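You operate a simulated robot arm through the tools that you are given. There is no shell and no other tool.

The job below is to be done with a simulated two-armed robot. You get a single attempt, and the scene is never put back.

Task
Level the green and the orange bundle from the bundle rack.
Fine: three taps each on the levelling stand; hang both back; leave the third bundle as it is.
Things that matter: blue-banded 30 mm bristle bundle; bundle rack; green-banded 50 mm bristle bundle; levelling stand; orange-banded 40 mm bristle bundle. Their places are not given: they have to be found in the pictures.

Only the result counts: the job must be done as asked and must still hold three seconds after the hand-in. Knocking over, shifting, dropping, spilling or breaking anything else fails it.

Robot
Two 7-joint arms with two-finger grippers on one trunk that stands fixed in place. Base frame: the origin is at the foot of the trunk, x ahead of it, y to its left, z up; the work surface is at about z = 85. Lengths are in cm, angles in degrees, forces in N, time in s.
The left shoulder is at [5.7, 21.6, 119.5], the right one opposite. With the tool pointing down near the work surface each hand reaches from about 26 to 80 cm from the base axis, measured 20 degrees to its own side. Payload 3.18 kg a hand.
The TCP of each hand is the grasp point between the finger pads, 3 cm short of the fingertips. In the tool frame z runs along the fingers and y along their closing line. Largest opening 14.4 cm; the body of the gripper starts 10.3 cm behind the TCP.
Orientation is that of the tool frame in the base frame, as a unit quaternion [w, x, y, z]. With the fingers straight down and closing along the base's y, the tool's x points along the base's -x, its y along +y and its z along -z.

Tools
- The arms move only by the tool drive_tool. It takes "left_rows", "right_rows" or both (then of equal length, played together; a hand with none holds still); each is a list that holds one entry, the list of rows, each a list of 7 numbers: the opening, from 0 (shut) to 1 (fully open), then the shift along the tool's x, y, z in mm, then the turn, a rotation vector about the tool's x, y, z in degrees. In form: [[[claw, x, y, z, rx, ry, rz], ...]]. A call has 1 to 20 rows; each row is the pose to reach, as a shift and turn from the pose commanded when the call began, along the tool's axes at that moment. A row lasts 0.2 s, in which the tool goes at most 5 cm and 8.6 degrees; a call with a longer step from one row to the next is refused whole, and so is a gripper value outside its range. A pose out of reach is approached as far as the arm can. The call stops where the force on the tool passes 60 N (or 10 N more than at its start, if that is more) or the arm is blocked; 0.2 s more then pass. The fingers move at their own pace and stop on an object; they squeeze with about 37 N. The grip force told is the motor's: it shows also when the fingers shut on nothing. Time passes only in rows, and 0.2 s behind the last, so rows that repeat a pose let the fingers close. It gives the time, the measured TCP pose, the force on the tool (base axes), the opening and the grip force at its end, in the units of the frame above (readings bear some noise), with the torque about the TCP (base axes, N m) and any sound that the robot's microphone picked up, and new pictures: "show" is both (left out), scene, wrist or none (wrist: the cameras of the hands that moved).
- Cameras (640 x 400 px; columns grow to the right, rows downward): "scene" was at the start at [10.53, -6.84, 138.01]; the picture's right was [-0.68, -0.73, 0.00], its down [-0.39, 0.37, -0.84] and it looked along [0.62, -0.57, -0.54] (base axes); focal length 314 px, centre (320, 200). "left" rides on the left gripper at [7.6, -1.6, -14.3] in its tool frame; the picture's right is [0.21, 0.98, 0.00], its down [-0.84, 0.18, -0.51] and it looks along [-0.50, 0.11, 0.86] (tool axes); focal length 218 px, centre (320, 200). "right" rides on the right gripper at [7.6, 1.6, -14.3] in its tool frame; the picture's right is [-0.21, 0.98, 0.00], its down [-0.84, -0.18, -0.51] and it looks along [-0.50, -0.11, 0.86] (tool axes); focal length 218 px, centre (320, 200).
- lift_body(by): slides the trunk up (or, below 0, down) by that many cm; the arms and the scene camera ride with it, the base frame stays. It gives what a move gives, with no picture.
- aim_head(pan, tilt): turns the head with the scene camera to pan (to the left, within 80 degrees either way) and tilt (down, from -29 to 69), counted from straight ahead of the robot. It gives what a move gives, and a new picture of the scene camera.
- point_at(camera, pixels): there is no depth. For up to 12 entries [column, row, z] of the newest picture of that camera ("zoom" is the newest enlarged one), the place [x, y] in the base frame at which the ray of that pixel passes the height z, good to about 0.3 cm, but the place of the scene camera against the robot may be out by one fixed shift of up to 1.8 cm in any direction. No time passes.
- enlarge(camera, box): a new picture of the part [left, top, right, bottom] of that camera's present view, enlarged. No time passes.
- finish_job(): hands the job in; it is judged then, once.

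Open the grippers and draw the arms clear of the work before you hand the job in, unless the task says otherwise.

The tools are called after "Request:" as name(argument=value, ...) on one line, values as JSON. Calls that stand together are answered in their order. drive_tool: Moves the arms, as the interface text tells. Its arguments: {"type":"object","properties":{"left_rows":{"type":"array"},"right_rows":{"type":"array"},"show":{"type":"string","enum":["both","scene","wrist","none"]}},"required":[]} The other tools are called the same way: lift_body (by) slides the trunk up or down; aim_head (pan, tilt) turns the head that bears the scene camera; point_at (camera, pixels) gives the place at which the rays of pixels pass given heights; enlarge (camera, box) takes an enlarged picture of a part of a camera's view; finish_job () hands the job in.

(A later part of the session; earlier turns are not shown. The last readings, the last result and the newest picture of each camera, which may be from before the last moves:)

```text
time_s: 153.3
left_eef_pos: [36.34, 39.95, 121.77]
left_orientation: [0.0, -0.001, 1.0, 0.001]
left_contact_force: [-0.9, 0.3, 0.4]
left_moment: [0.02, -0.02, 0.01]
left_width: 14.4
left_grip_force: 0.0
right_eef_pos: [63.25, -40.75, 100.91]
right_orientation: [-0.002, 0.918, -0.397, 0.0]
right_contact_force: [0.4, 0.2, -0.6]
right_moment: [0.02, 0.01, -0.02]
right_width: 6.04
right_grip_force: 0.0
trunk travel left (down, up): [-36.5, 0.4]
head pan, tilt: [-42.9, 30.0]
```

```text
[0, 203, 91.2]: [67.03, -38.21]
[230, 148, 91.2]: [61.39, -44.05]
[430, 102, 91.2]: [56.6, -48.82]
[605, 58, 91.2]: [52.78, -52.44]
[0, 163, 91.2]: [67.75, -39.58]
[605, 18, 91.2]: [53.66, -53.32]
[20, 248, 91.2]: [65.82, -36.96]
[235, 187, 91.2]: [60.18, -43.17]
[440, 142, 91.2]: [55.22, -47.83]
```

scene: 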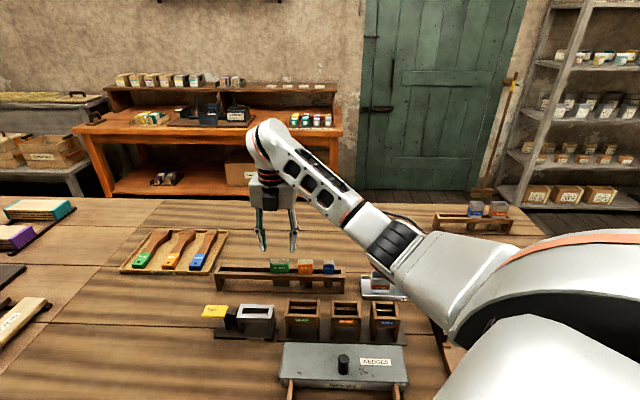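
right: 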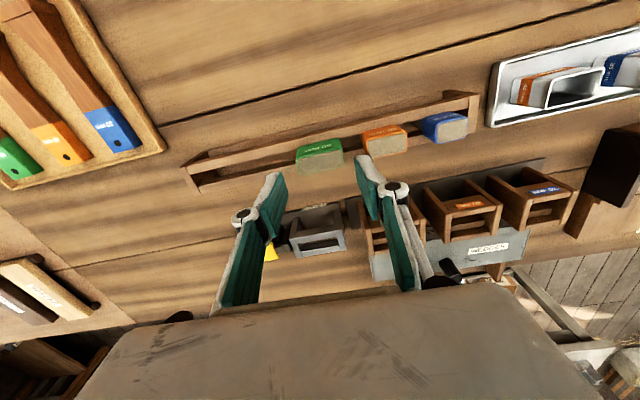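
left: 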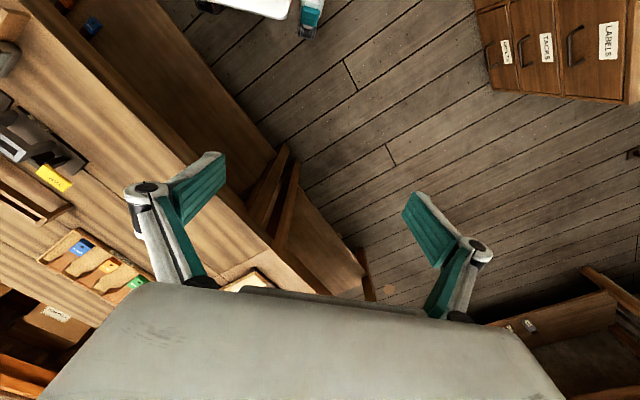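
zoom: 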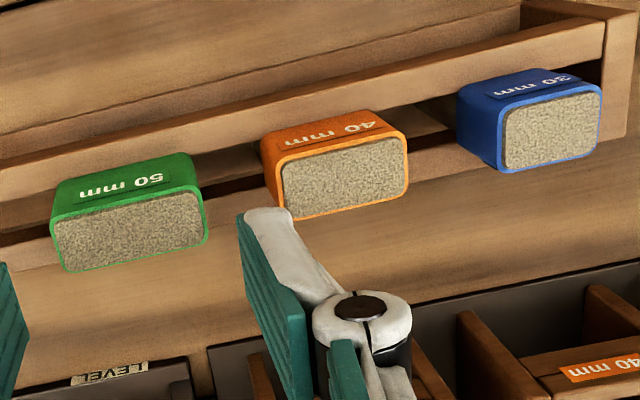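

Rack direction is ≈44–45°. I move 6.4 cm along to the orange bundle, narrowing the opening to 5.0 cm.

Request:
drive_tool(right_rows=[[[0.35, 1, 22, 0, 0, 0, 0], [0.35, 2, 44, 0, 0, 0, 0], [0.35, 2, 64, 0, 0, 0, 0], [0.35, 2, 64, 0, 0, 0, 0]]])

Request:
enlarge(camera="right", box=[240, 110, 400, 210])

```text
time_s: 154.3
left_eef_pos: [36.37, 39.96, 121.75]
left_orientation: [0.001, -0.001, 1.0, 0.0]
left_contact_force: [0.3, -0.4, 0.0]
left_moment: [0.03, 0.02, -0.03]
left_width: 14.4
left_grip_force: 0.0
right_eef_pos: [58.65, -45.21, 100.95]
right_orientation: [-0.002, 0.918, -0.397, 0.0]
right_contact_force: [0.0, 0.6, 0.5]
right_moment: [0.01, 0.02, 0.02]
right_width: 5.04
right_grip_force: 0.1
trunk travel left (down, up): [-36.5, 0.4]
head pan, tilt: [-42.9, 30.0]
```

scene: 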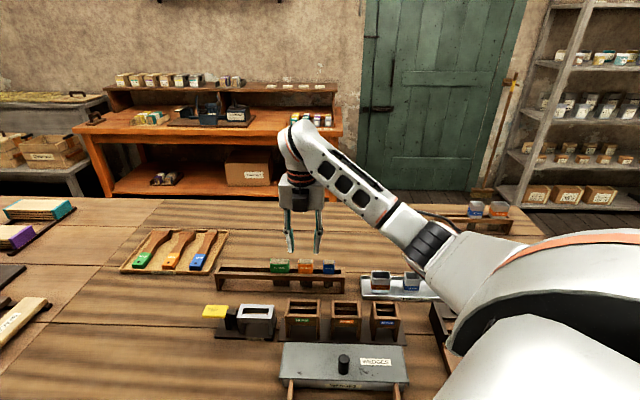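
right: 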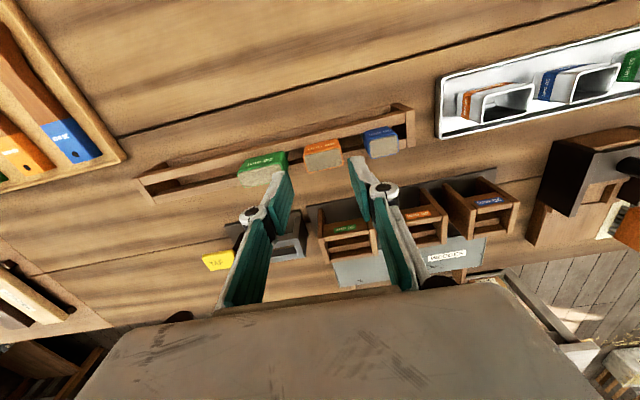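

```text
4.00 times, centred on (320, 160) of right
```

zoom: 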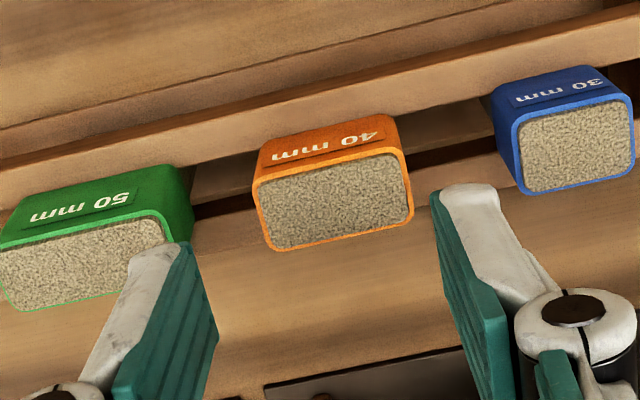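

Orange is 3 mm off along the rack; I shift +3 mm in y and descend to z≈95.3 to check gaps.

Request:
drive_tool(right_rows=[[[0.35, 0, 3, 0, 0, 0, 0], [0.35, 0, 3, 15, 0, 0, 0], [0.35, 0, 3, 30, 0, 0, 0], [0.35, 0, 3, 45, 0, 0, 0], [0.35, 0, 3, 56, 0, 0, 0], [0.35, 0, 3, 56, 0, 0, 0]]])

Request:
enlarge(camera="scene", box=[230, 220, 350, 300])

Request:
enlarge(camera="right", box=[240, 130, 420, 242])

```text
time_s: 155.7
left_eef_pos: [36.25, 39.92, 121.82]
left_orientation: [0.0, -0.001, 1.0, 0.001]
left_contact_force: [0.3, -0.3, -0.3]
left_moment: [0.01, -0.01, 0.02]
left_width: 14.38
left_grip_force: 0.0
right_eef_pos: [58.51, -45.44, 95.3]
right_orientation: [-0.003, 0.918, -0.396, 0.001]
right_contact_force: [0.4, 0.2, -0.3]
right_moment: [0.04, -0.02, 0.02]
right_width: 5.01
right_grip_force: 0.0
trunk travel left (down, up): [-36.5, 0.4]
head pan, tilt: [-42.9, 30.0]
```

scene: 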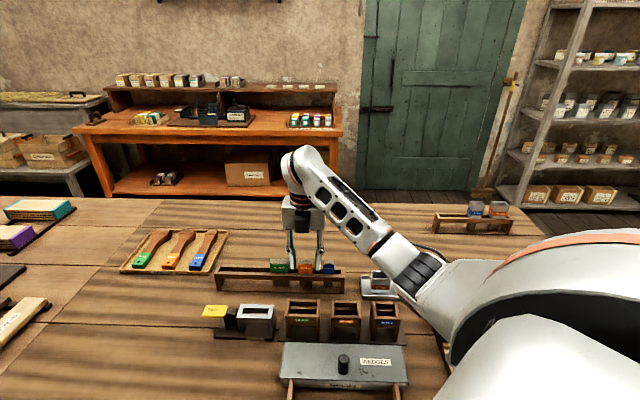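
right: 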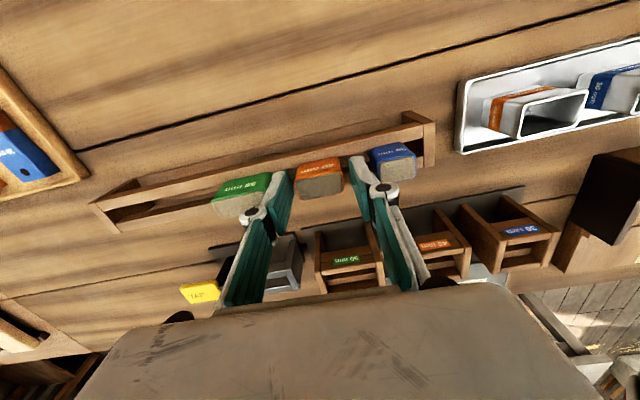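

```text
5.00 times, centred on (290, 260) of scene
```

zoom: 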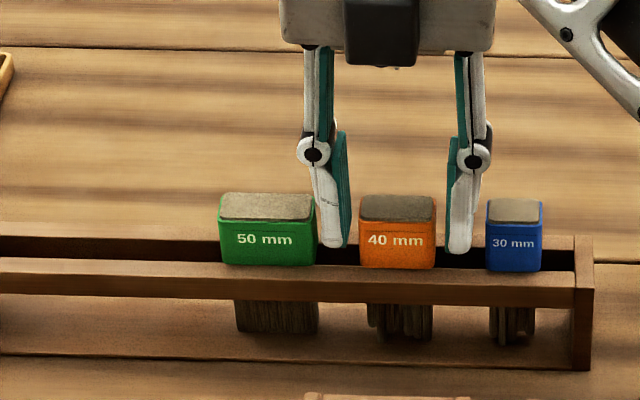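

```text
3.56 times, centred on (330, 186) of right
```

zoom: 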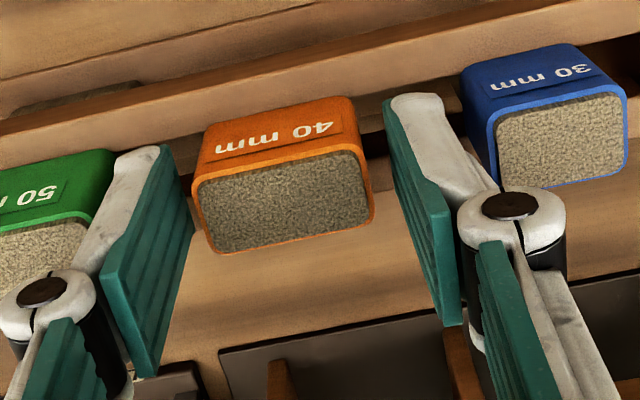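

Fingers straddle orange cleanly. Lower 4 mm and close.

Request:
drive_tool(right_rows=[[[0.35, 0, 0, 4, 0, 0, 0], [0.31, 0, 0, 4, 0, 0, 0], [0.28, 0, 0, 4, 0, 0, 0], [0.2, 0, 0, 4, 0, 0, 0], [0.18, 0, 0, 4, 0, 0, 0], [0.18, 0, 0, 4, 0, 0, 0]]], show="none")

```text
time_s: 157.1
left_eef_pos: [36.35, 39.85, 121.85]
left_orientation: [0.0, -0.001, 1.0, 0.001]
left_contact_force: [0.9, 0.5, 0.0]
left_moment: [-0.01, -0.01, 0.01]
left_width: 14.39
left_grip_force: 0.1
right_eef_pos: [58.45, -45.43, 94.87]
right_orientation: [-0.003, 0.918, -0.397, 0.001]
right_contact_force: [-0.5, 0.4, 1.6]
right_moment: [-0.02, 0.0, 0.09]
right_width: 3.78
right_grip_force: 37.0
trunk travel left (down, up): [-36.5, 0.4]
head pan, tilt: [-42.9, 30.0]
```

Orange gripped (3.78 cm). Home pose (58.45,-45.43,94.87). I lift 8 cm.

Request:
drive_tool(right_rows=[[[0.18, 0, 0, -8, 0, 0, 0], [0.18, 0, 0, -20, 0, 0, 0], [0.18, 0, 0, -34, 0, 0, 0], [0.18, 0, 0, -48, 0, 0, 0], [0.18, 0, 0, -64, 0, 0, 0], [0.18, 0, 0, -80, 0, 0, 0], [0.18, 0, 0, -80, 0, 0, 0]]])

Request:
enlarge(camera="right", box=[260, 130, 380, 210])

Request:
enlarge(camera="scene", box=[220, 205, 360, 300])

```text
time_s: 158.7
left_eef_pos: [36.28, 39.94, 121.75]
left_orientation: [0.0, -0.001, 1.0, 0.001]
left_contact_force: [-0.2, -0.8, -0.1]
left_moment: [0.02, 0.03, 0.0]
left_width: 14.4
left_grip_force: 0.2
right_eef_pos: [58.42, -45.51, 102.88]
right_orientation: [-0.002, 0.918, -0.396, 0.0]
right_contact_force: [0.7, -0.6, -0.5]
right_moment: [-0.01, -0.01, 0.01]
right_width: 3.78
right_grip_force: 37.1
trunk travel left (down, up): [-36.5, 0.4]
head pan, tilt: [-42.9, 30.0]
```

scene: 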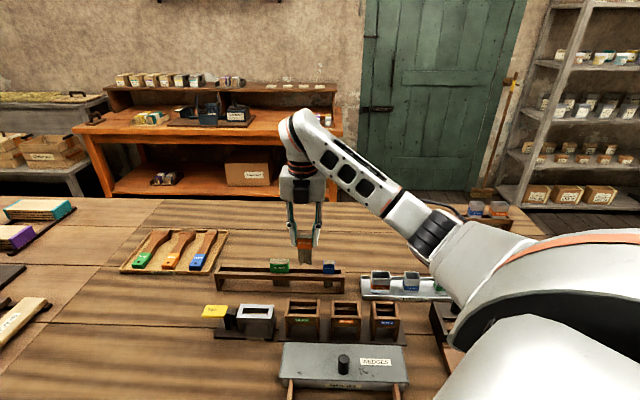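
right: 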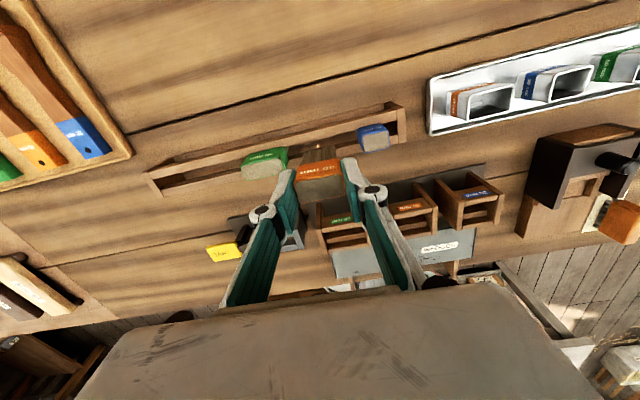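

```text
5.00 times, centred on (320, 170) of right
```

zoom: 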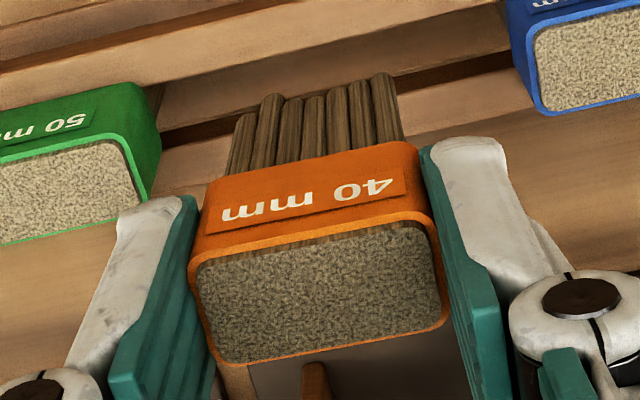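

```text
4.21 times, centred on (290, 252) of scene
```

zoom: 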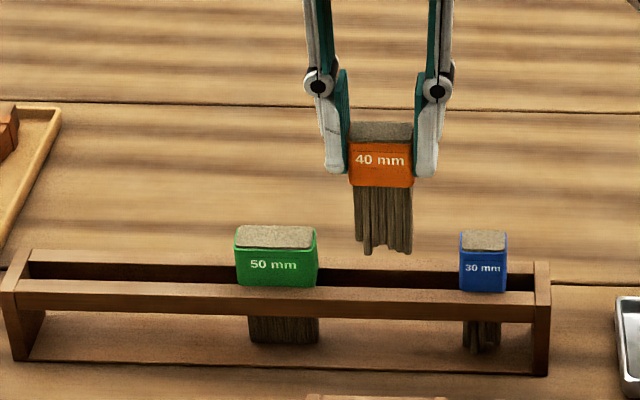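

Orange sits in the grip like green did (offset −0.19). I carry it to the tilted pre-insertion pose over the stand, routing around green and the holders.

Request:
drive_tool(right_rows=[[[0.18, -25, 0, 0, 0, 0, 0], [0.18, -50, -15, 0, 0, 0, 0], [0.18, -52, -55, 0, 1, 0, 0], [0.18, -60, -88, 2, 2, 0, 0], [0.18, -100, -88, 5, 4, 0, 0], [0.18, -139, -88, 8, 5.5, 0, 0], [0.18, -139, -88, 8, 5.5, 0, 0]]])

Request:
enlarge(camera="right", box=[280, 120, 360, 170])

Request:
enlarge(camera="scene", box=[200, 260, 300, 340])

```text
time_s: 160.3
left_eef_pos: [36.32, 39.97, 121.76]
left_orientation: [0.0, -0.001, 1.0, 0.001]
left_contact_force: [0.9, -0.3, 0.7]
left_moment: [0.04, -0.01, 0.02]
left_width: 14.39
left_grip_force: 0.0
right_eef_pos: [55.39, -29.33, 102.08]
right_orientation: [-0.048, 0.917, -0.395, 0.021]
right_contact_force: [0.4, -0.6, 0.7]
right_moment: [-0.02, -0.02, 0.0]
right_width: 3.79
right_grip_force: 36.7
right hand out of reach, approached as far as the arm can: row 1, 2
trunk travel left (down, up): [-36.5, 0.4]
head pan, tilt: [-42.9, 30.0]
```

scene: 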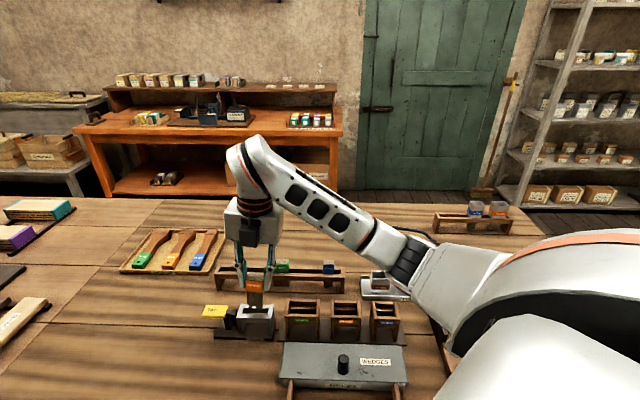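
right: 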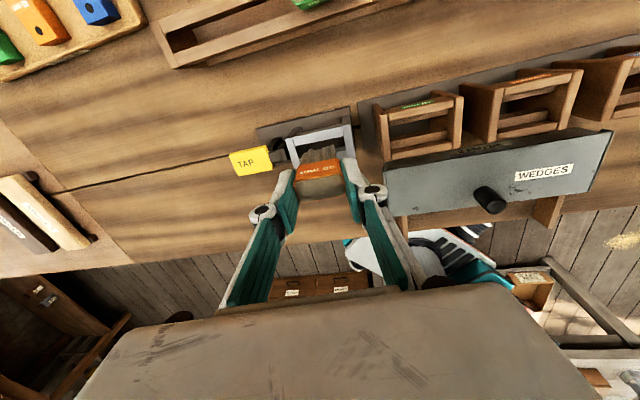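

```text
8.00 times, centred on (320, 145) of right
```

zoom: 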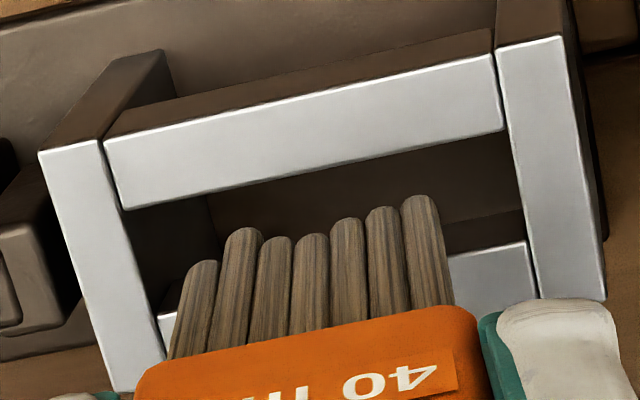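

```text
5.00 times, centred on (250, 300) of scene
```

zoom: 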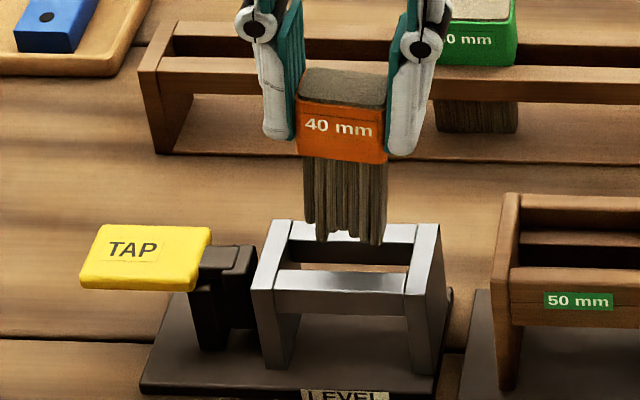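

Geometry matches the earlier green approach. I shift (−1.2, +2.5) mm and descend 2.4 cm along the tool axis to the opening plane, then check.

Request:
drive_tool(right_rows=[[[0.18, -1.2, 2.5, 0, 0, 0, 0], [0.18, -1.2, 2.5, 8, 0, 0, 0], [0.18, -1.2, 2.5, 16, 0, 0, 0], [0.18, -1.2, 2.5, 22, 0, 0, 0], [0.18, -1.2, 2.5, 22, 0, 0, 0]]], show="wrist")

Request:
enlarge(camera="right", box=[280, 120, 360, 170])

Request:
enlarge(camera="scene", box=[200, 260, 300, 340])

```text
time_s: 161.5
left_eef_pos: [36.37, 40.05, 121.76]
left_orientation: [0.0, -0.001, 1.0, 0.001]
left_contact_force: [-0.7, -0.3, 0.8]
left_moment: [-0.02, 0.01, 0.01]
left_width: 14.4
left_grip_force: 0.0
right_eef_pos: [55.26, -29.27, 99.95]
right_orientation: [-0.047, 0.917, -0.396, 0.02]
right_contact_force: [0.1, -0.2, -1.4]
right_moment: [-0.01, 0.0, -0.02]
right_width: 3.79
right_grip_force: 36.6
trunk travel left (down, up): [-36.5, 0.4]
head pan, tilt: [-42.9, 30.0]
```

right: 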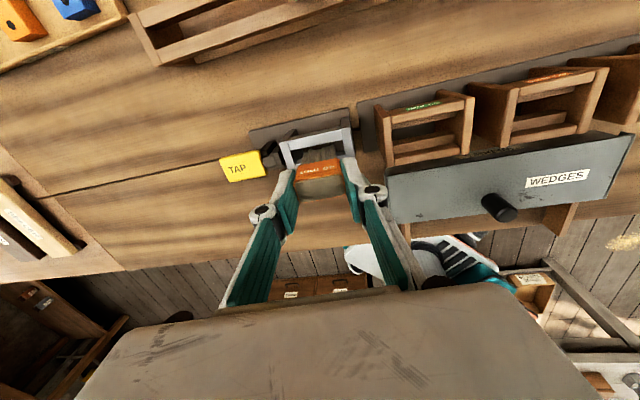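

```text
8.00 times, centred on (320, 145) of right
```

zoom: 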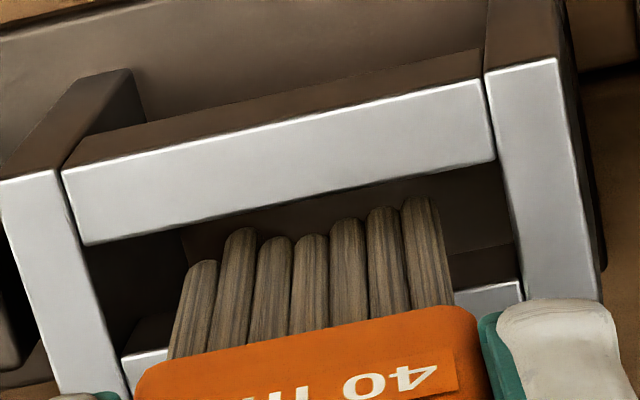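

```text
5.00 times, centred on (250, 300) of scene
```

zoom: 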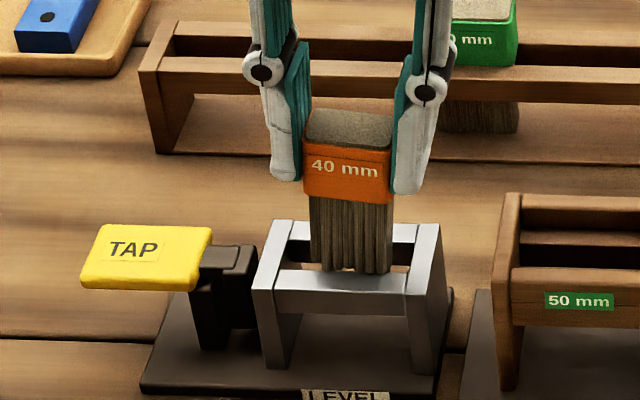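

Gaps similar to green's at this stage, slightly robot-side; I nudge +0.5 mm outward and descend with un-tilting as before, first 1.2 cm.

Request:
drive_tool(right_rows=[[[0.18, 0.5, 0, 3, 0, 0, 0], [0.18, 0.5, 0, 6, 0, 0, 0], [0.18, 0.5, 0, 9, 0, 0, 0], [0.18, 0.5, 0, 12, 0, 0, 0], [0.18, 0.5, 0, 12, 0, 0, 0]]], show="none")

Request:
enlarge(camera="scene", box=[200, 260, 300, 340])

```text
time_s: 162.7
left_eef_pos: [36.33, 39.89, 121.79]
left_orientation: [0.0, -0.001, 1.0, 0.001]
left_contact_force: [0.4, -0.4, -0.2]
left_moment: [0.0, -0.01, -0.01]
left_width: 14.45
left_grip_force: 0.0
right_eef_pos: [55.44, -29.28, 98.79]
right_orientation: [-0.048, 0.917, -0.396, 0.018]
right_contact_force: [1.9, -2.6, 0.3]
right_moment: [-0.18, -0.11, 0.02]
right_width: 3.79
right_grip_force: 36.3
trunk travel left (down, up): [-36.5, 0.4]
head pan, tilt: [-42.9, 30.0]
```

```text
5.00 times, centred on (250, 300) of scene
```

zoom: 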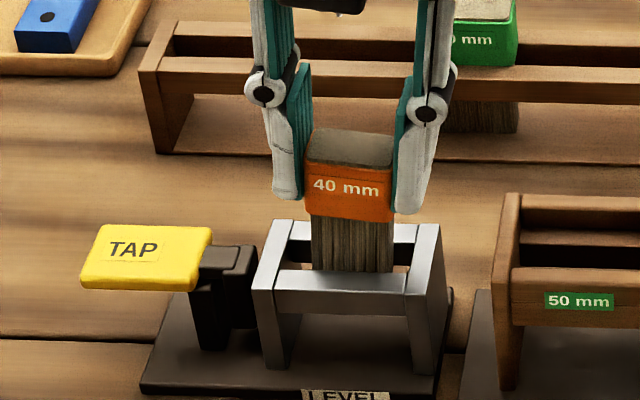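

A 3 N push outward means touching the robot-side bar; I shift +1 mm outward and check.

Request:
drive_tool(right_rows=[[[0.18, 1, 0, 0, 0, 0, 0], [0.18, 1, 0, 0, 0, 0, 0]]], show="none")

```text
time_s: 163.3
left_eef_pos: [36.28, 39.97, 121.68]
left_orientation: [0.0, -0.001, 1.0, 0.001]
left_contact_force: [-0.3, 0.1, -0.8]
left_moment: [0.0, -0.03, 0.0]
left_width: 14.4
left_grip_force: 0.1
right_eef_pos: [55.36, -29.17, 98.71]
right_orientation: [-0.047, 0.917, -0.395, 0.019]
right_contact_force: [-0.3, -0.3, -1.0]
right_moment: [-0.03, 0.0, -0.01]
right_width: 3.75
right_grip_force: 36.8
trunk travel left (down, up): [-36.5, 0.4]
head pan, tilt: [-42.9, 30.0]
```

Force cleared. Continue down while un-tilting to TCP z≈96.2.

Request:
drive_tool(right_rows=[[[0.18, 0, -1.3, 5.5, -1, 0, 0], [0.18, 0, -2.3, 10.5, -2, 0, 0], [0.18, 0, -3.2, 15.6, -3, 0, 0], [0.18, 0, -4, 20.6, -4, 0, 0], [0.18, 0, -4.9, 25.7, -5.4, 0, 0], [0.18, 0, -4.9, 25.7, -5.4, 0, 0]]], show="none")

Request:
enlarge(camera="scene", box=[200, 260, 300, 340])

```text
time_s: 164.7
left_eef_pos: [36.3, 39.98, 121.77]
left_orientation: [0.001, -0.001, 1.0, 0.001]
left_contact_force: [-0.5, 0.5, 1.0]
left_moment: [0.03, -0.03, 0.02]
left_width: 14.41
left_grip_force: 0.0
right_eef_pos: [56.0, -28.87, 96.23]
right_orientation: [-0.004, 0.918, -0.397, 0.001]
right_contact_force: [0.6, -0.8, -0.2]
right_moment: [0.01, 0.01, 0.0]
right_width: 3.79
right_grip_force: 37.2
trunk travel left (down, up): [-36.5, 0.4]
head pan, tilt: [-42.9, 30.0]
```

```text
5.00 times, centred on (250, 300) of scene
```

zoom: 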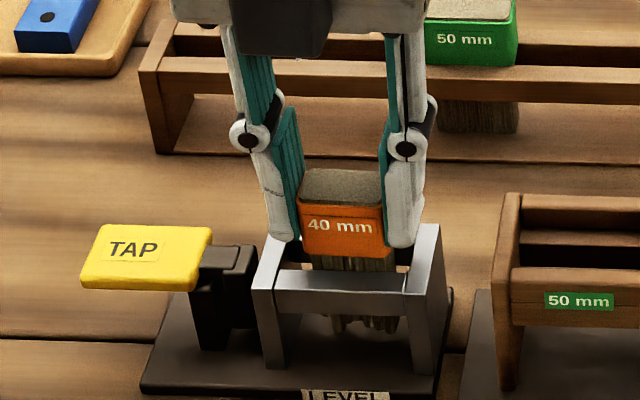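

Inside and vertical. Lower to the seat.

Request:
drive_tool(right_rows=[[[0.18, 0, 0, 4, 0, 0, 0], [0.18, 0, 0, 8, 0, 0, 0], [0.18, 0, 0, 10, 0, 0, 0], [0.18, 0, 0, 10, 0, 0, 0]]], show="none")

```text
time_s: 165.7
left_eef_pos: [36.29, 39.96, 121.81]
left_orientation: [0.001, 0.0, 1.0, 0.001]
left_contact_force: [0.0, -0.1, 0.2]
left_moment: [-0.02, 0.01, -0.04]
left_width: 14.39
left_grip_force: 0.0
right_eef_pos: [56.03, -28.67, 95.43]
right_orientation: [-0.004, 0.918, -0.397, 0.002]
right_contact_force: [1.1, 0.0, 7.0]
right_moment: [-0.1, 0.01, 0.01]
right_width: 3.77
right_grip_force: 37.1
trunk travel left (down, up): [-36.5, 0.4]
head pan, tilt: [-42.9, 30.0]
```

Touching (7 N). One more millimetre, then ease off and open to 5.4 cm.

Request:
drive_tool(right_rows=[[[0.18, 0, 0, 1, 0, 0, 0], [0.18, 0, 0, 1.5, 0, 0, 0], [0.18, 0, 0, -0.5, 0, 0, 0], [0.29, 0, 0, -0.5, 0, 0, 0], [0.33, 0, 0, -0.5, 0, 0, 0], [0.38, 0, 0, -0.5, 0, 0, 0], [0.38, 0, 0, -0.5, 0, 0, 0]]], show="wrist")

Request:
enlarge(camera="scene", box=[200, 260, 300, 340])

```text
time_s: 167.3
left_eef_pos: [36.4, 39.91, 121.7]
left_orientation: [0.0, -0.002, 1.0, 0.001]
left_contact_force: [0.1, 0.2, -0.3]
left_moment: [0.01, 0.01, 0.0]
left_width: 14.36
left_grip_force: 0.0
right_eef_pos: [55.97, -28.96, 95.42]
right_orientation: [-0.004, 0.918, -0.397, 0.001]
right_contact_force: [0.4, 0.7, -0.3]
right_moment: [0.0, 0.02, -0.02]
right_width: 5.45
right_grip_force: 0.0
trunk travel left (down, up): [-36.5, 0.4]
head pan, tilt: [-42.9, 30.0]
```

right: 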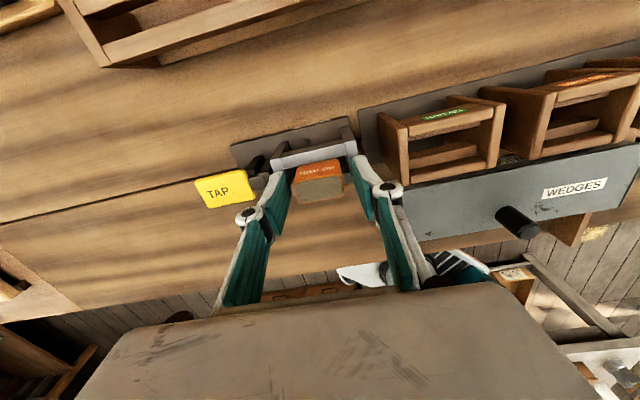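

```text
5.00 times, centred on (250, 300) of scene
```

zoom: 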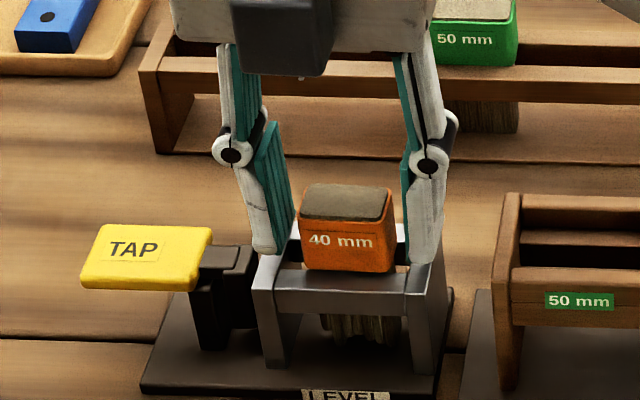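

Orange is seated. I rise, close, and go over TAP again, stopping just above the paddle (z≈94.4).

Request:
drive_tool(right_rows=[[[0.38, 0, 0, -15, 0, 0, 0], [0.38, 0, 0, -37, 0, 0, 0], [0.25, 1, -32, -38, 0, 0, 0], [0, 2, -65, -38, 0, 0, 0], [0, 2, -93, -38, 0, 0, 0], [0, 2, -93, -38, 0, 0, 0], [0, 2, -93, -15, 0, 0, 0], [0, 2, -93, 4, 0, 0, 0], [0, 2, -93, 10, 0, 0, 0], [0, 2, -93, 10, 0, 0, 0]]])

Request:
enlarge(camera="scene", box=[190, 260, 300, 340])

```text
time_s: 169.5
left_eef_pos: [36.25, 40.0, 121.8]
left_orientation: [0.001, -0.001, 1.0, 0.001]
left_contact_force: [-0.1, 0.5, 0.9]
left_moment: [0.01, 0.0, -0.02]
left_width: 14.39
left_grip_force: 0.0
right_eef_pos: [62.84, -22.49, 94.37]
right_orientation: [-0.004, 0.918, -0.396, 0.0]
right_contact_force: [-0.1, 0.0, 0.1]
right_moment: [0.03, 0.02, 0.02]
right_width: 0.01
right_grip_force: 30.8
trunk travel left (down, up): [-36.5, 0.4]
head pan, tilt: [-42.9, 30.0]
```

scene: 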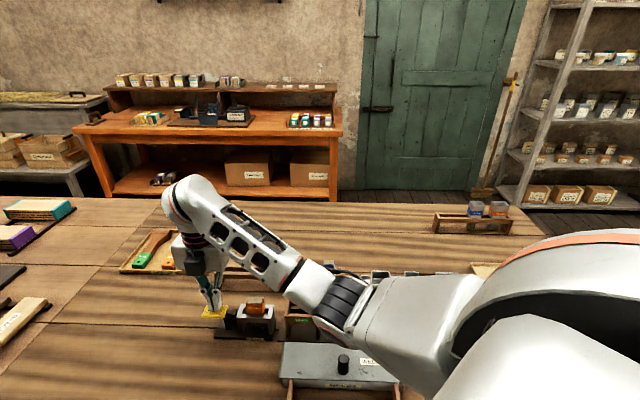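
right: 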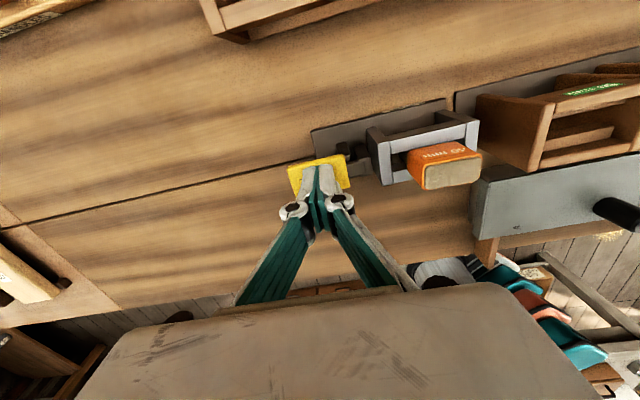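

```text
5.00 times, centred on (245, 300) of scene
```

zoom: 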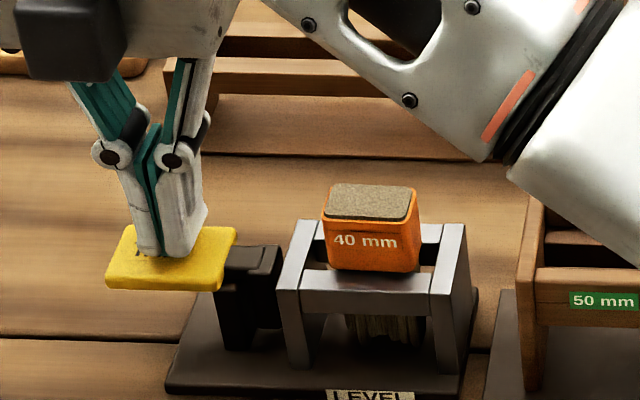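

Same position as before. First tap for orange: press 14.5 mm and release.

Request:
drive_tool(right_rows=[[[0, 0, 0, 5, 0, 0, 0], [0, 0, 0, 10, 0, 0, 0], [0, 0, 0, 14.5, 0, 0, 0], [0, 0, 0, 14.5, 0, 0, 0], [0, 0, 0, 7, 0, 0, 0], [0, 0, 0, 0, 0, 0, 0], [0, 0, 0, 0, 0, 0, 0]]], show="none")

```text
time_s: 171.1
left_eef_pos: [36.39, 39.94, 121.92]
left_orientation: [0.001, -0.001, 1.0, 0.0]
left_contact_force: [-0.2, 0.4, 0.0]
left_moment: [0.0, 0.0, 0.04]
left_width: 14.42
left_grip_force: 0.0
right_eef_pos: [62.81, -22.52, 94.43]
right_orientation: [-0.004, 0.918, -0.396, 0.0]
right_contact_force: [-0.2, 1.1, 0.6]
right_moment: [-0.02, -0.01, 0.03]
right_width: 0.0
right_grip_force: 30.5
trunk travel left (down, up): [-36.5, 0.4]
head pan, tilt: [-42.9, 30.0]
heard: click
```

First click. Second tap.

Request:
drive_tool(right_rows=[[[0, 0, 0, 5, 0, 0, 0], [0, 0, 0, 10, 0, 0, 0], [0, 0, 0, 14.5, 0, 0, 0], [0, 0, 0, 14.5, 0, 0, 0], [0, 0, 0, 7, 0, 0, 0], [0, 0, 0, 0, 0, 0, 0], [0, 0, 0, 0, 0, 0, 0]]], show="none")

```text
time_s: 172.7
left_eef_pos: [36.35, 39.98, 121.76]
left_orientation: [0.001, 0.0, 1.0, 0.001]
left_contact_force: [-0.4, 0.4, -0.5]
left_moment: [-0.01, -0.04, 0.02]
left_width: 14.4
left_grip_force: 0.1
right_eef_pos: [62.8, -22.48, 94.33]
right_orientation: [-0.004, 0.918, -0.396, 0.0]
right_contact_force: [0.5, -0.5, 0.3]
right_moment: [0.02, 0.04, -0.02]
right_width: 0.01
right_grip_force: 30.9
trunk travel left (down, up): [-36.5, 0.4]
head pan, tilt: [-42.9, 30.0]
heard: click
```

Second click. Third tap, then rise 1 cm.

Request:
drive_tool(right_rows=[[[0, 0, 0, 5, 0, 0, 0], [0, 0, 0, 10, 0, 0, 0], [0, 0, 0, 14.5, 0, 0, 0], [0, 0, 0, 14.5, 0, 0, 0], [0, 0, 0, 7, 0, 0, 0], [0, 0, 0, 0, 0, 0, 0], [0, 0, 0, -10, 0, 0, 0], [0, 0, 0, -10, 0, 0, 0]]], show="none")

Request:
enlarge(camera="scene", box=[190, 260, 300, 340])

```text
time_s: 174.5
left_eef_pos: [36.32, 40.05, 121.69]
left_orientation: [0.0, 0.0, 1.0, 0.002]
left_contact_force: [-1.1, 0.7, -0.1]
left_moment: [-0.03, 0.01, 0.02]
left_width: 14.39
left_grip_force: 0.1
right_eef_pos: [62.85, -22.56, 95.34]
right_orientation: [-0.002, 0.918, -0.396, 0.0]
right_contact_force: [0.1, 0.3, 0.7]
right_moment: [-0.04, -0.01, 0.02]
right_width: 0.0
right_grip_force: 30.8
trunk travel left (down, up): [-36.5, 0.4]
head pan, tilt: [-42.9, 30.0]
heard: click
```

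```text
5.00 times, centred on (245, 300) of scene
```

zoom: 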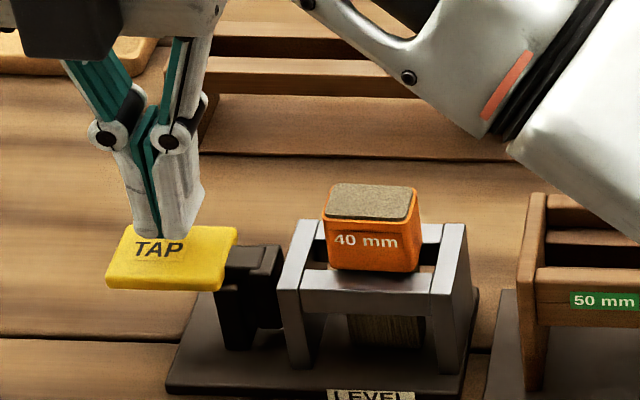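

Third click, bristles even. I go back over the orange bundle with the fingers opened to 5.4 cm.

Request:
drive_tool(right_rows=[[[0, 0, 0, -20, 0, 0, 0], [0, 0, 0, -38, 0, 0, 0], [0.2, -1, 31, -38, 0, 0, 0], [0.38, -2, 62, -38, 0, 0, 0], [0.38, -2, 93, -38, 0, 0, 0], [0.38, -2, 93, -38, 0, 0, 0]]], show="wrist")

Request:
enlarge(camera="right", box=[240, 110, 400, 210])

```text
time_s: 175.9
left_eef_pos: [36.44, 40.08, 121.77]
left_orientation: [0.0, 0.0, 1.0, 0.0]
left_contact_force: [0.3, 0.3, -0.4]
left_moment: [0.0, -0.01, -0.03]
left_width: 14.42
left_grip_force: 0.1
right_eef_pos: [56.0, -28.61, 99.01]
right_orientation: [-0.003, 0.918, -0.396, 0.0]
right_contact_force: [0.0, -0.2, -0.4]
right_moment: [-0.02, 0.04, 0.03]
right_width: 5.47
right_grip_force: 0.1
trunk travel left (down, up): [-36.5, 0.4]
head pan, tilt: [-42.9, 30.0]
```

right: 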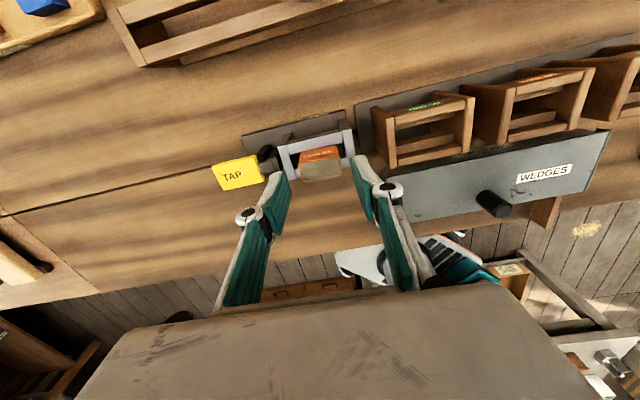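

```text
4.00 times, centred on (320, 160) of right
```

zoom: 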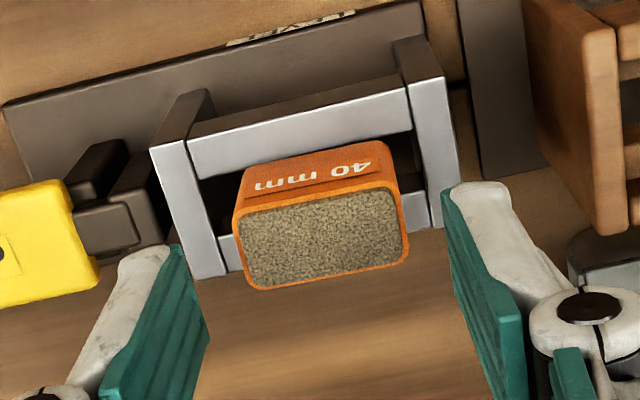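

Aligned. Descend and grip.

Request:
drive_tool(right_rows=[[[0.38, 0, 0, 15, 0, 0, 0], [0.38, 0, 0, 28, 0, 0, 0], [0.38, 0, 0, 37, 0, 0, 0], [0.32, 0, 0, 37, 0, 0, 0], [0.28, 0, 0, 37, 0, 0, 0], [0.18, 0, 0, 37, 0, 0, 0], [0.18, 0, 0, 37, 0, 0, 0], [0.18, 0, 0, 37, 0, 0, 0]]], show="none")

```text
time_s: 177.7
left_eef_pos: [36.26, 39.95, 121.81]
left_orientation: [0.0, -0.001, 1.0, 0.0]
left_contact_force: [-0.3, -0.2, 0.6]
left_moment: [0.01, 0.01, 0.01]
left_width: 14.42
left_grip_force: 0.0
right_eef_pos: [56.03, -28.69, 95.35]
right_orientation: [-0.004, 0.918, -0.396, 0.001]
right_contact_force: [0.5, 0.1, -0.3]
right_moment: [-0.08, 0.01, -0.04]
right_width: 3.76
right_grip_force: 37.2
trunk travel left (down, up): [-36.5, 0.4]
head pan, tilt: [-42.9, 30.0]
```

Gripped. Lift out with the same slight tilt.

Request:
drive_tool(right_rows=[[[0.18, 0, 0, -8, 0, 0, 0], [0.18, 0, 0, -20, 0, 0, 0], [0.18, 0, 0, -31, 0, 0, 0], [0.18, 0, 2.1, -37.7, 1.5, 0, 0], [0.18, 0, 4.5, -44.6, 3, 0, 0], [0.18, 0, 7.4, -52.4, 4.5, 0, 0], [0.18, 0, 9.9, -60.2, 5.5, 0, 0], [0.18, 0, 10.5, -67.2, 5.5, 0, 0], [0.18, 0, 10.5, -67.2, 5.5, 0, 0]]])

Request:
enlarge(camera="scene", box=[190, 230, 350, 340])

Request:
enlarge(camera="right", box=[260, 130, 380, 210])

```text
time_s: 179.7
left_eef_pos: [36.37, 40.03, 121.73]
left_orientation: [0.0, -0.001, 1.0, 0.001]
left_contact_force: [0.2, -0.2, 0.3]
left_moment: [0.0, -0.01, 0.01]
left_width: 14.41
left_grip_force: 0.2
right_eef_pos: [55.17, -29.49, 102.15]
right_orientation: [-0.048, 0.916, -0.397, 0.021]
right_contact_force: [0.9, 0.7, -0.6]
right_moment: [0.01, 0.02, 0.02]
right_width: 3.76
right_grip_force: 36.8
trunk travel left (down, up): [-36.5, 0.4]
head pan, tilt: [-42.9, 30.0]
```

scene: 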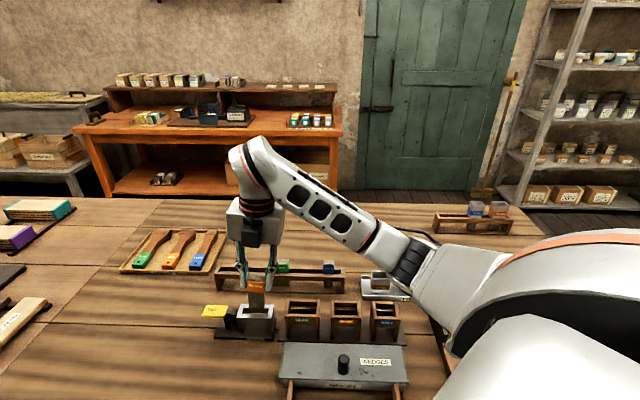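
right: 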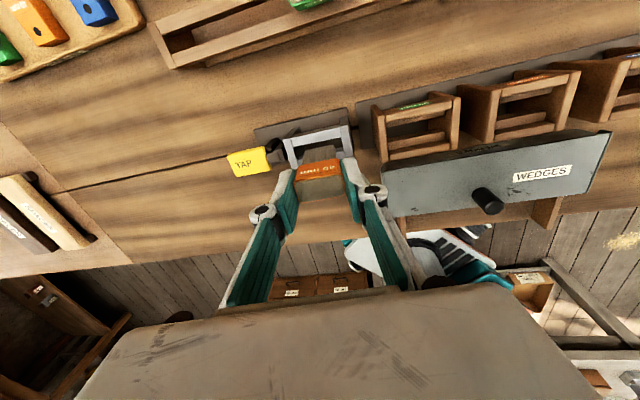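

```text
3.64 times, centred on (270, 285) of scene
```

zoom: 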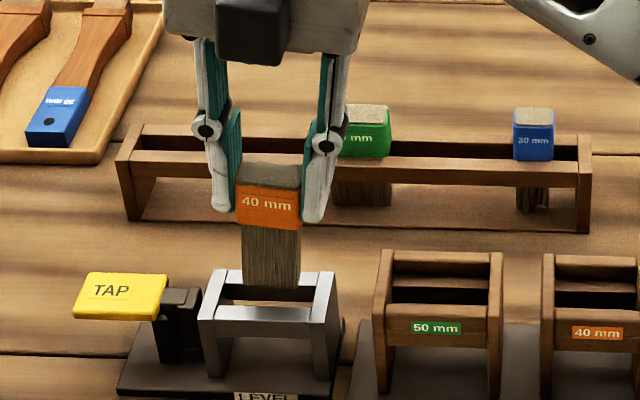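

```text
5.00 times, centred on (320, 170) of right
```

zoom: 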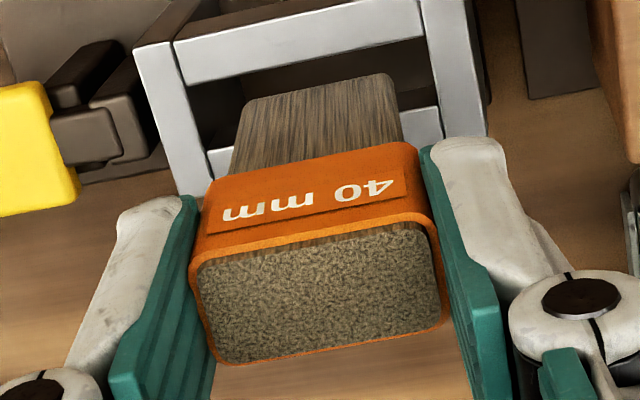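

Seated in grip as before. I carry orange back on the robot side of the rack (avoiding green) to above its place.

Request:
drive_tool(right_rows=[[[0.18, 40, 0, -5, -1, 0, 0], [0.18, 79, 0, -9, -2, 0, 0], [0.18, 105, 20, -12, -2.5, 0, 0], [0.18, 110, 55, -14, -3, 0, 0], [0.18, 112, 84, -15, -4, 0, 0], [0.18, 139, 84, -16, -5.5, 0, 0], [0.18, 139, 84, -16, -5.5, 0, 0]]])

Request:
enlarge(camera="right", box=[260, 120, 370, 190])

Request:
enlarge(camera="scene", box=[230, 210, 350, 295])

```text
time_s: 181.3
left_eef_pos: [36.17, 39.92, 121.9]
left_orientation: [0.001, -0.001, 1.0, 0.001]
left_contact_force: [0.0, 0.1, 0.2]
left_moment: [0.0, -0.02, 0.0]
left_width: 14.4
left_grip_force: 0.1
right_eef_pos: [58.35, -45.57, 102.94]
right_orientation: [-0.004, 0.919, -0.395, 0.0]
right_contact_force: [-0.3, -0.1, 0.0]
right_moment: [0.01, -0.04, -0.02]
right_width: 3.79
right_grip_force: 36.7
trunk travel left (down, up): [-36.5, 0.4]
head pan, tilt: [-42.9, 30.0]
```

scene: 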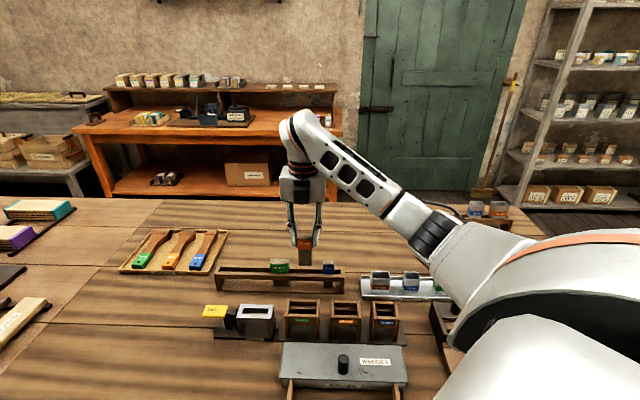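
right: 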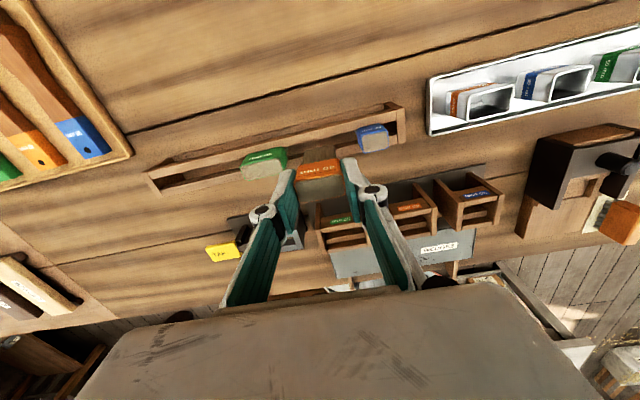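

```text
5.71 times, centred on (315, 155) of right
```

zoom: 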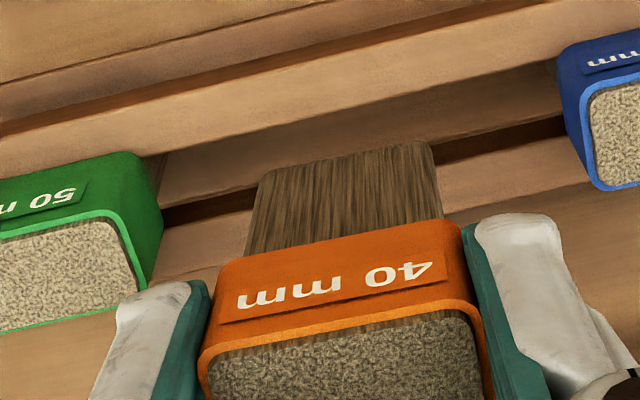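

```text
4.71 times, centred on (290, 252) of scene
```

zoom: 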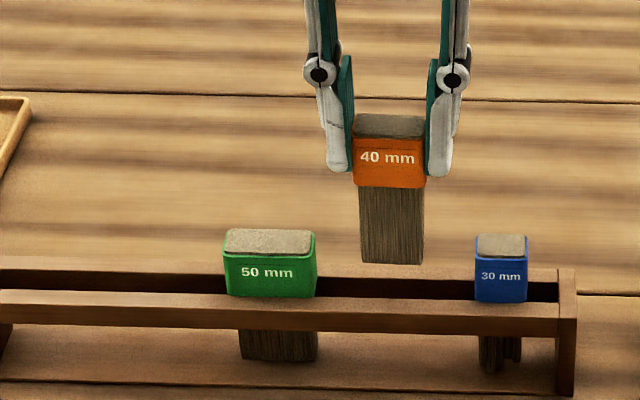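

Aligned with its home pose to within 0.2 cm. Lower 4.2 cm into the slot and check force.

Request:
drive_tool(right_rows=[[[0.18, 0, -1.5, 0, 0, 0, 0], [0.18, 0, -1.5, 10, 0, 0, 0], [0.18, 0, -1.5, 18, 0, 0, 0], [0.18, 0, -1.5, 24, 0, 0, 0], [0.18, 0, -1.5, 30, 0, 0, 0], [0.18, 0, -1.5, 30, 0, 0, 0]]], show="none")

Request:
enlarge(camera="scene", box=[230, 210, 350, 295])

```text
time_s: 182.7
left_eef_pos: [36.27, 39.89, 121.85]
left_orientation: [0.0, 0.0, 1.0, 0.001]
left_contact_force: [0.6, -1.2, -0.4]
left_moment: [0.05, 0.02, -0.01]
left_width: 14.4
left_grip_force: 0.0
right_eef_pos: [58.66, -45.42, 99.99]
right_orientation: [-0.004, 0.918, -0.396, 0.001]
right_contact_force: [0.1, -0.7, 0.1]
right_moment: [0.0, 0.02, 0.01]
right_width: 3.77
right_grip_force: 37.3
trunk travel left (down, up): [-36.5, 0.4]
head pan, tilt: [-42.9, 30.0]
```

```text
4.71 times, centred on (290, 252) of scene
```

zoom: 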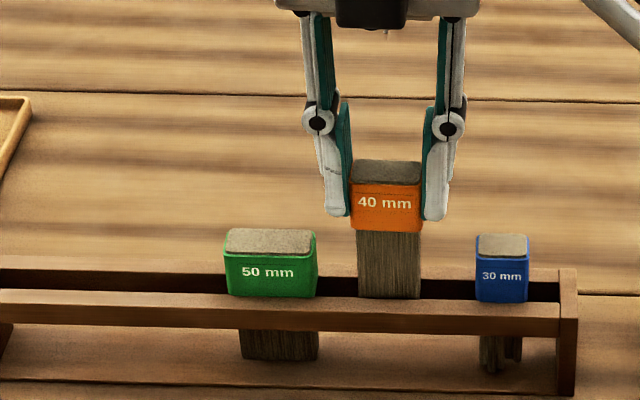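

No force, ends at the slot. Continue 1.2 cm.

Request:
drive_tool(right_rows=[[[0.18, 0, 0, 4, 0, 0, 0], [0.18, 0, 0, 8, 0, 0, 0], [0.18, 0, 0, 12, 0, 0, 0], [0.18, 0, 0, 12, 0, 0, 0]]], show="none")

Request:
enlarge(camera="scene", box=[230, 210, 350, 295])

```text
time_s: 183.7
left_eef_pos: [36.3, 39.88, 121.75]
left_orientation: [0.0, -0.001, 1.0, 0.002]
left_contact_force: [-0.5, -0.2, 0.2]
left_moment: [0.0, 0.0, -0.03]
left_width: 14.39
left_grip_force: 0.0
right_eef_pos: [58.68, -45.38, 98.63]
right_orientation: [-0.004, 0.918, -0.397, 0.0]
right_contact_force: [-0.2, -0.6, -0.1]
right_moment: [-0.01, -0.01, -0.01]
right_width: 3.78
right_grip_force: 37.1
trunk travel left (down, up): [-36.5, 0.4]
head pan, tilt: [-42.9, 30.0]
```

```text
4.71 times, centred on (290, 252) of scene
```

zoom: 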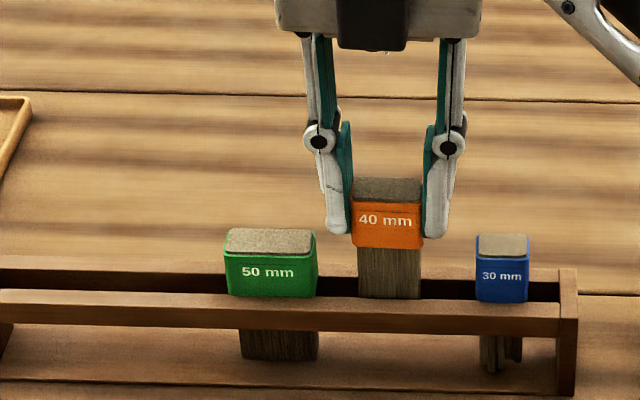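

Going in freely. Lower another 2.8 cm.

Request:
drive_tool(right_rows=[[[0.18, 0, 0, 6, 0, 0, 0], [0.18, 0, 0, 12, 0, 0, 0], [0.18, 0, 0, 18, 0, 0, 0], [0.18, 0, 0, 24, 0, 0, 0], [0.18, 0, 0, 30, 0, 0, 0], [0.18, 0, 0, 30, 0, 0, 0]]], show="none")

Request:
enlarge(camera="scene", box=[230, 210, 350, 295])

```text
time_s: 185.1
left_eef_pos: [36.45, 40.04, 121.79]
left_orientation: [0.0, -0.001, 1.0, 0.001]
left_contact_force: [-0.2, -0.1, 0.1]
left_moment: [0.0, 0.03, 0.02]
left_width: 14.42
left_grip_force: 0.1
right_eef_pos: [58.69, -45.42, 95.79]
right_orientation: [-0.004, 0.918, -0.396, 0.001]
right_contact_force: [1.0, 0.9, -0.8]
right_moment: [-0.02, 0.02, -0.01]
right_width: 3.79
right_grip_force: 36.8
trunk travel left (down, up): [-36.5, 0.4]
head pan, tilt: [-42.9, 30.0]
```

```text
4.71 times, centred on (290, 252) of scene
```

zoom: 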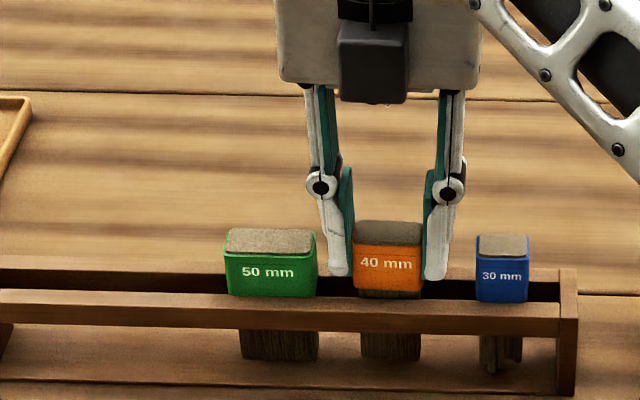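

Nearly there; lower 8 mm gently to the seat.

Request:
drive_tool(right_rows=[[[0.18, 0, 0, 3, 0, 0, 0], [0.18, 0, 0, 6, 0, 0, 0], [0.18, 0, 0, 8, 0, 0, 0], [0.18, 0, 0, 8, 0, 0, 0]]], show="none")

```text
time_s: 186.1
left_eef_pos: [36.32, 40.16, 121.82]
left_orientation: [0.002, 0.0, 1.0, 0.001]
left_contact_force: [-0.2, 0.3, 0.0]
left_moment: [-0.01, -0.02, -0.03]
left_width: 14.39
left_grip_force: 0.0
right_eef_pos: [58.58, -45.38, 94.89]
right_orientation: [-0.004, 0.918, -0.396, 0.002]
right_contact_force: [0.0, 0.3, 10.0]
right_moment: [-0.04, -0.1, 0.02]
right_width: 3.82
right_grip_force: 37.3
trunk travel left (down, up): [-36.5, 0.4]
head pan, tilt: [-42.9, 30.0]
```

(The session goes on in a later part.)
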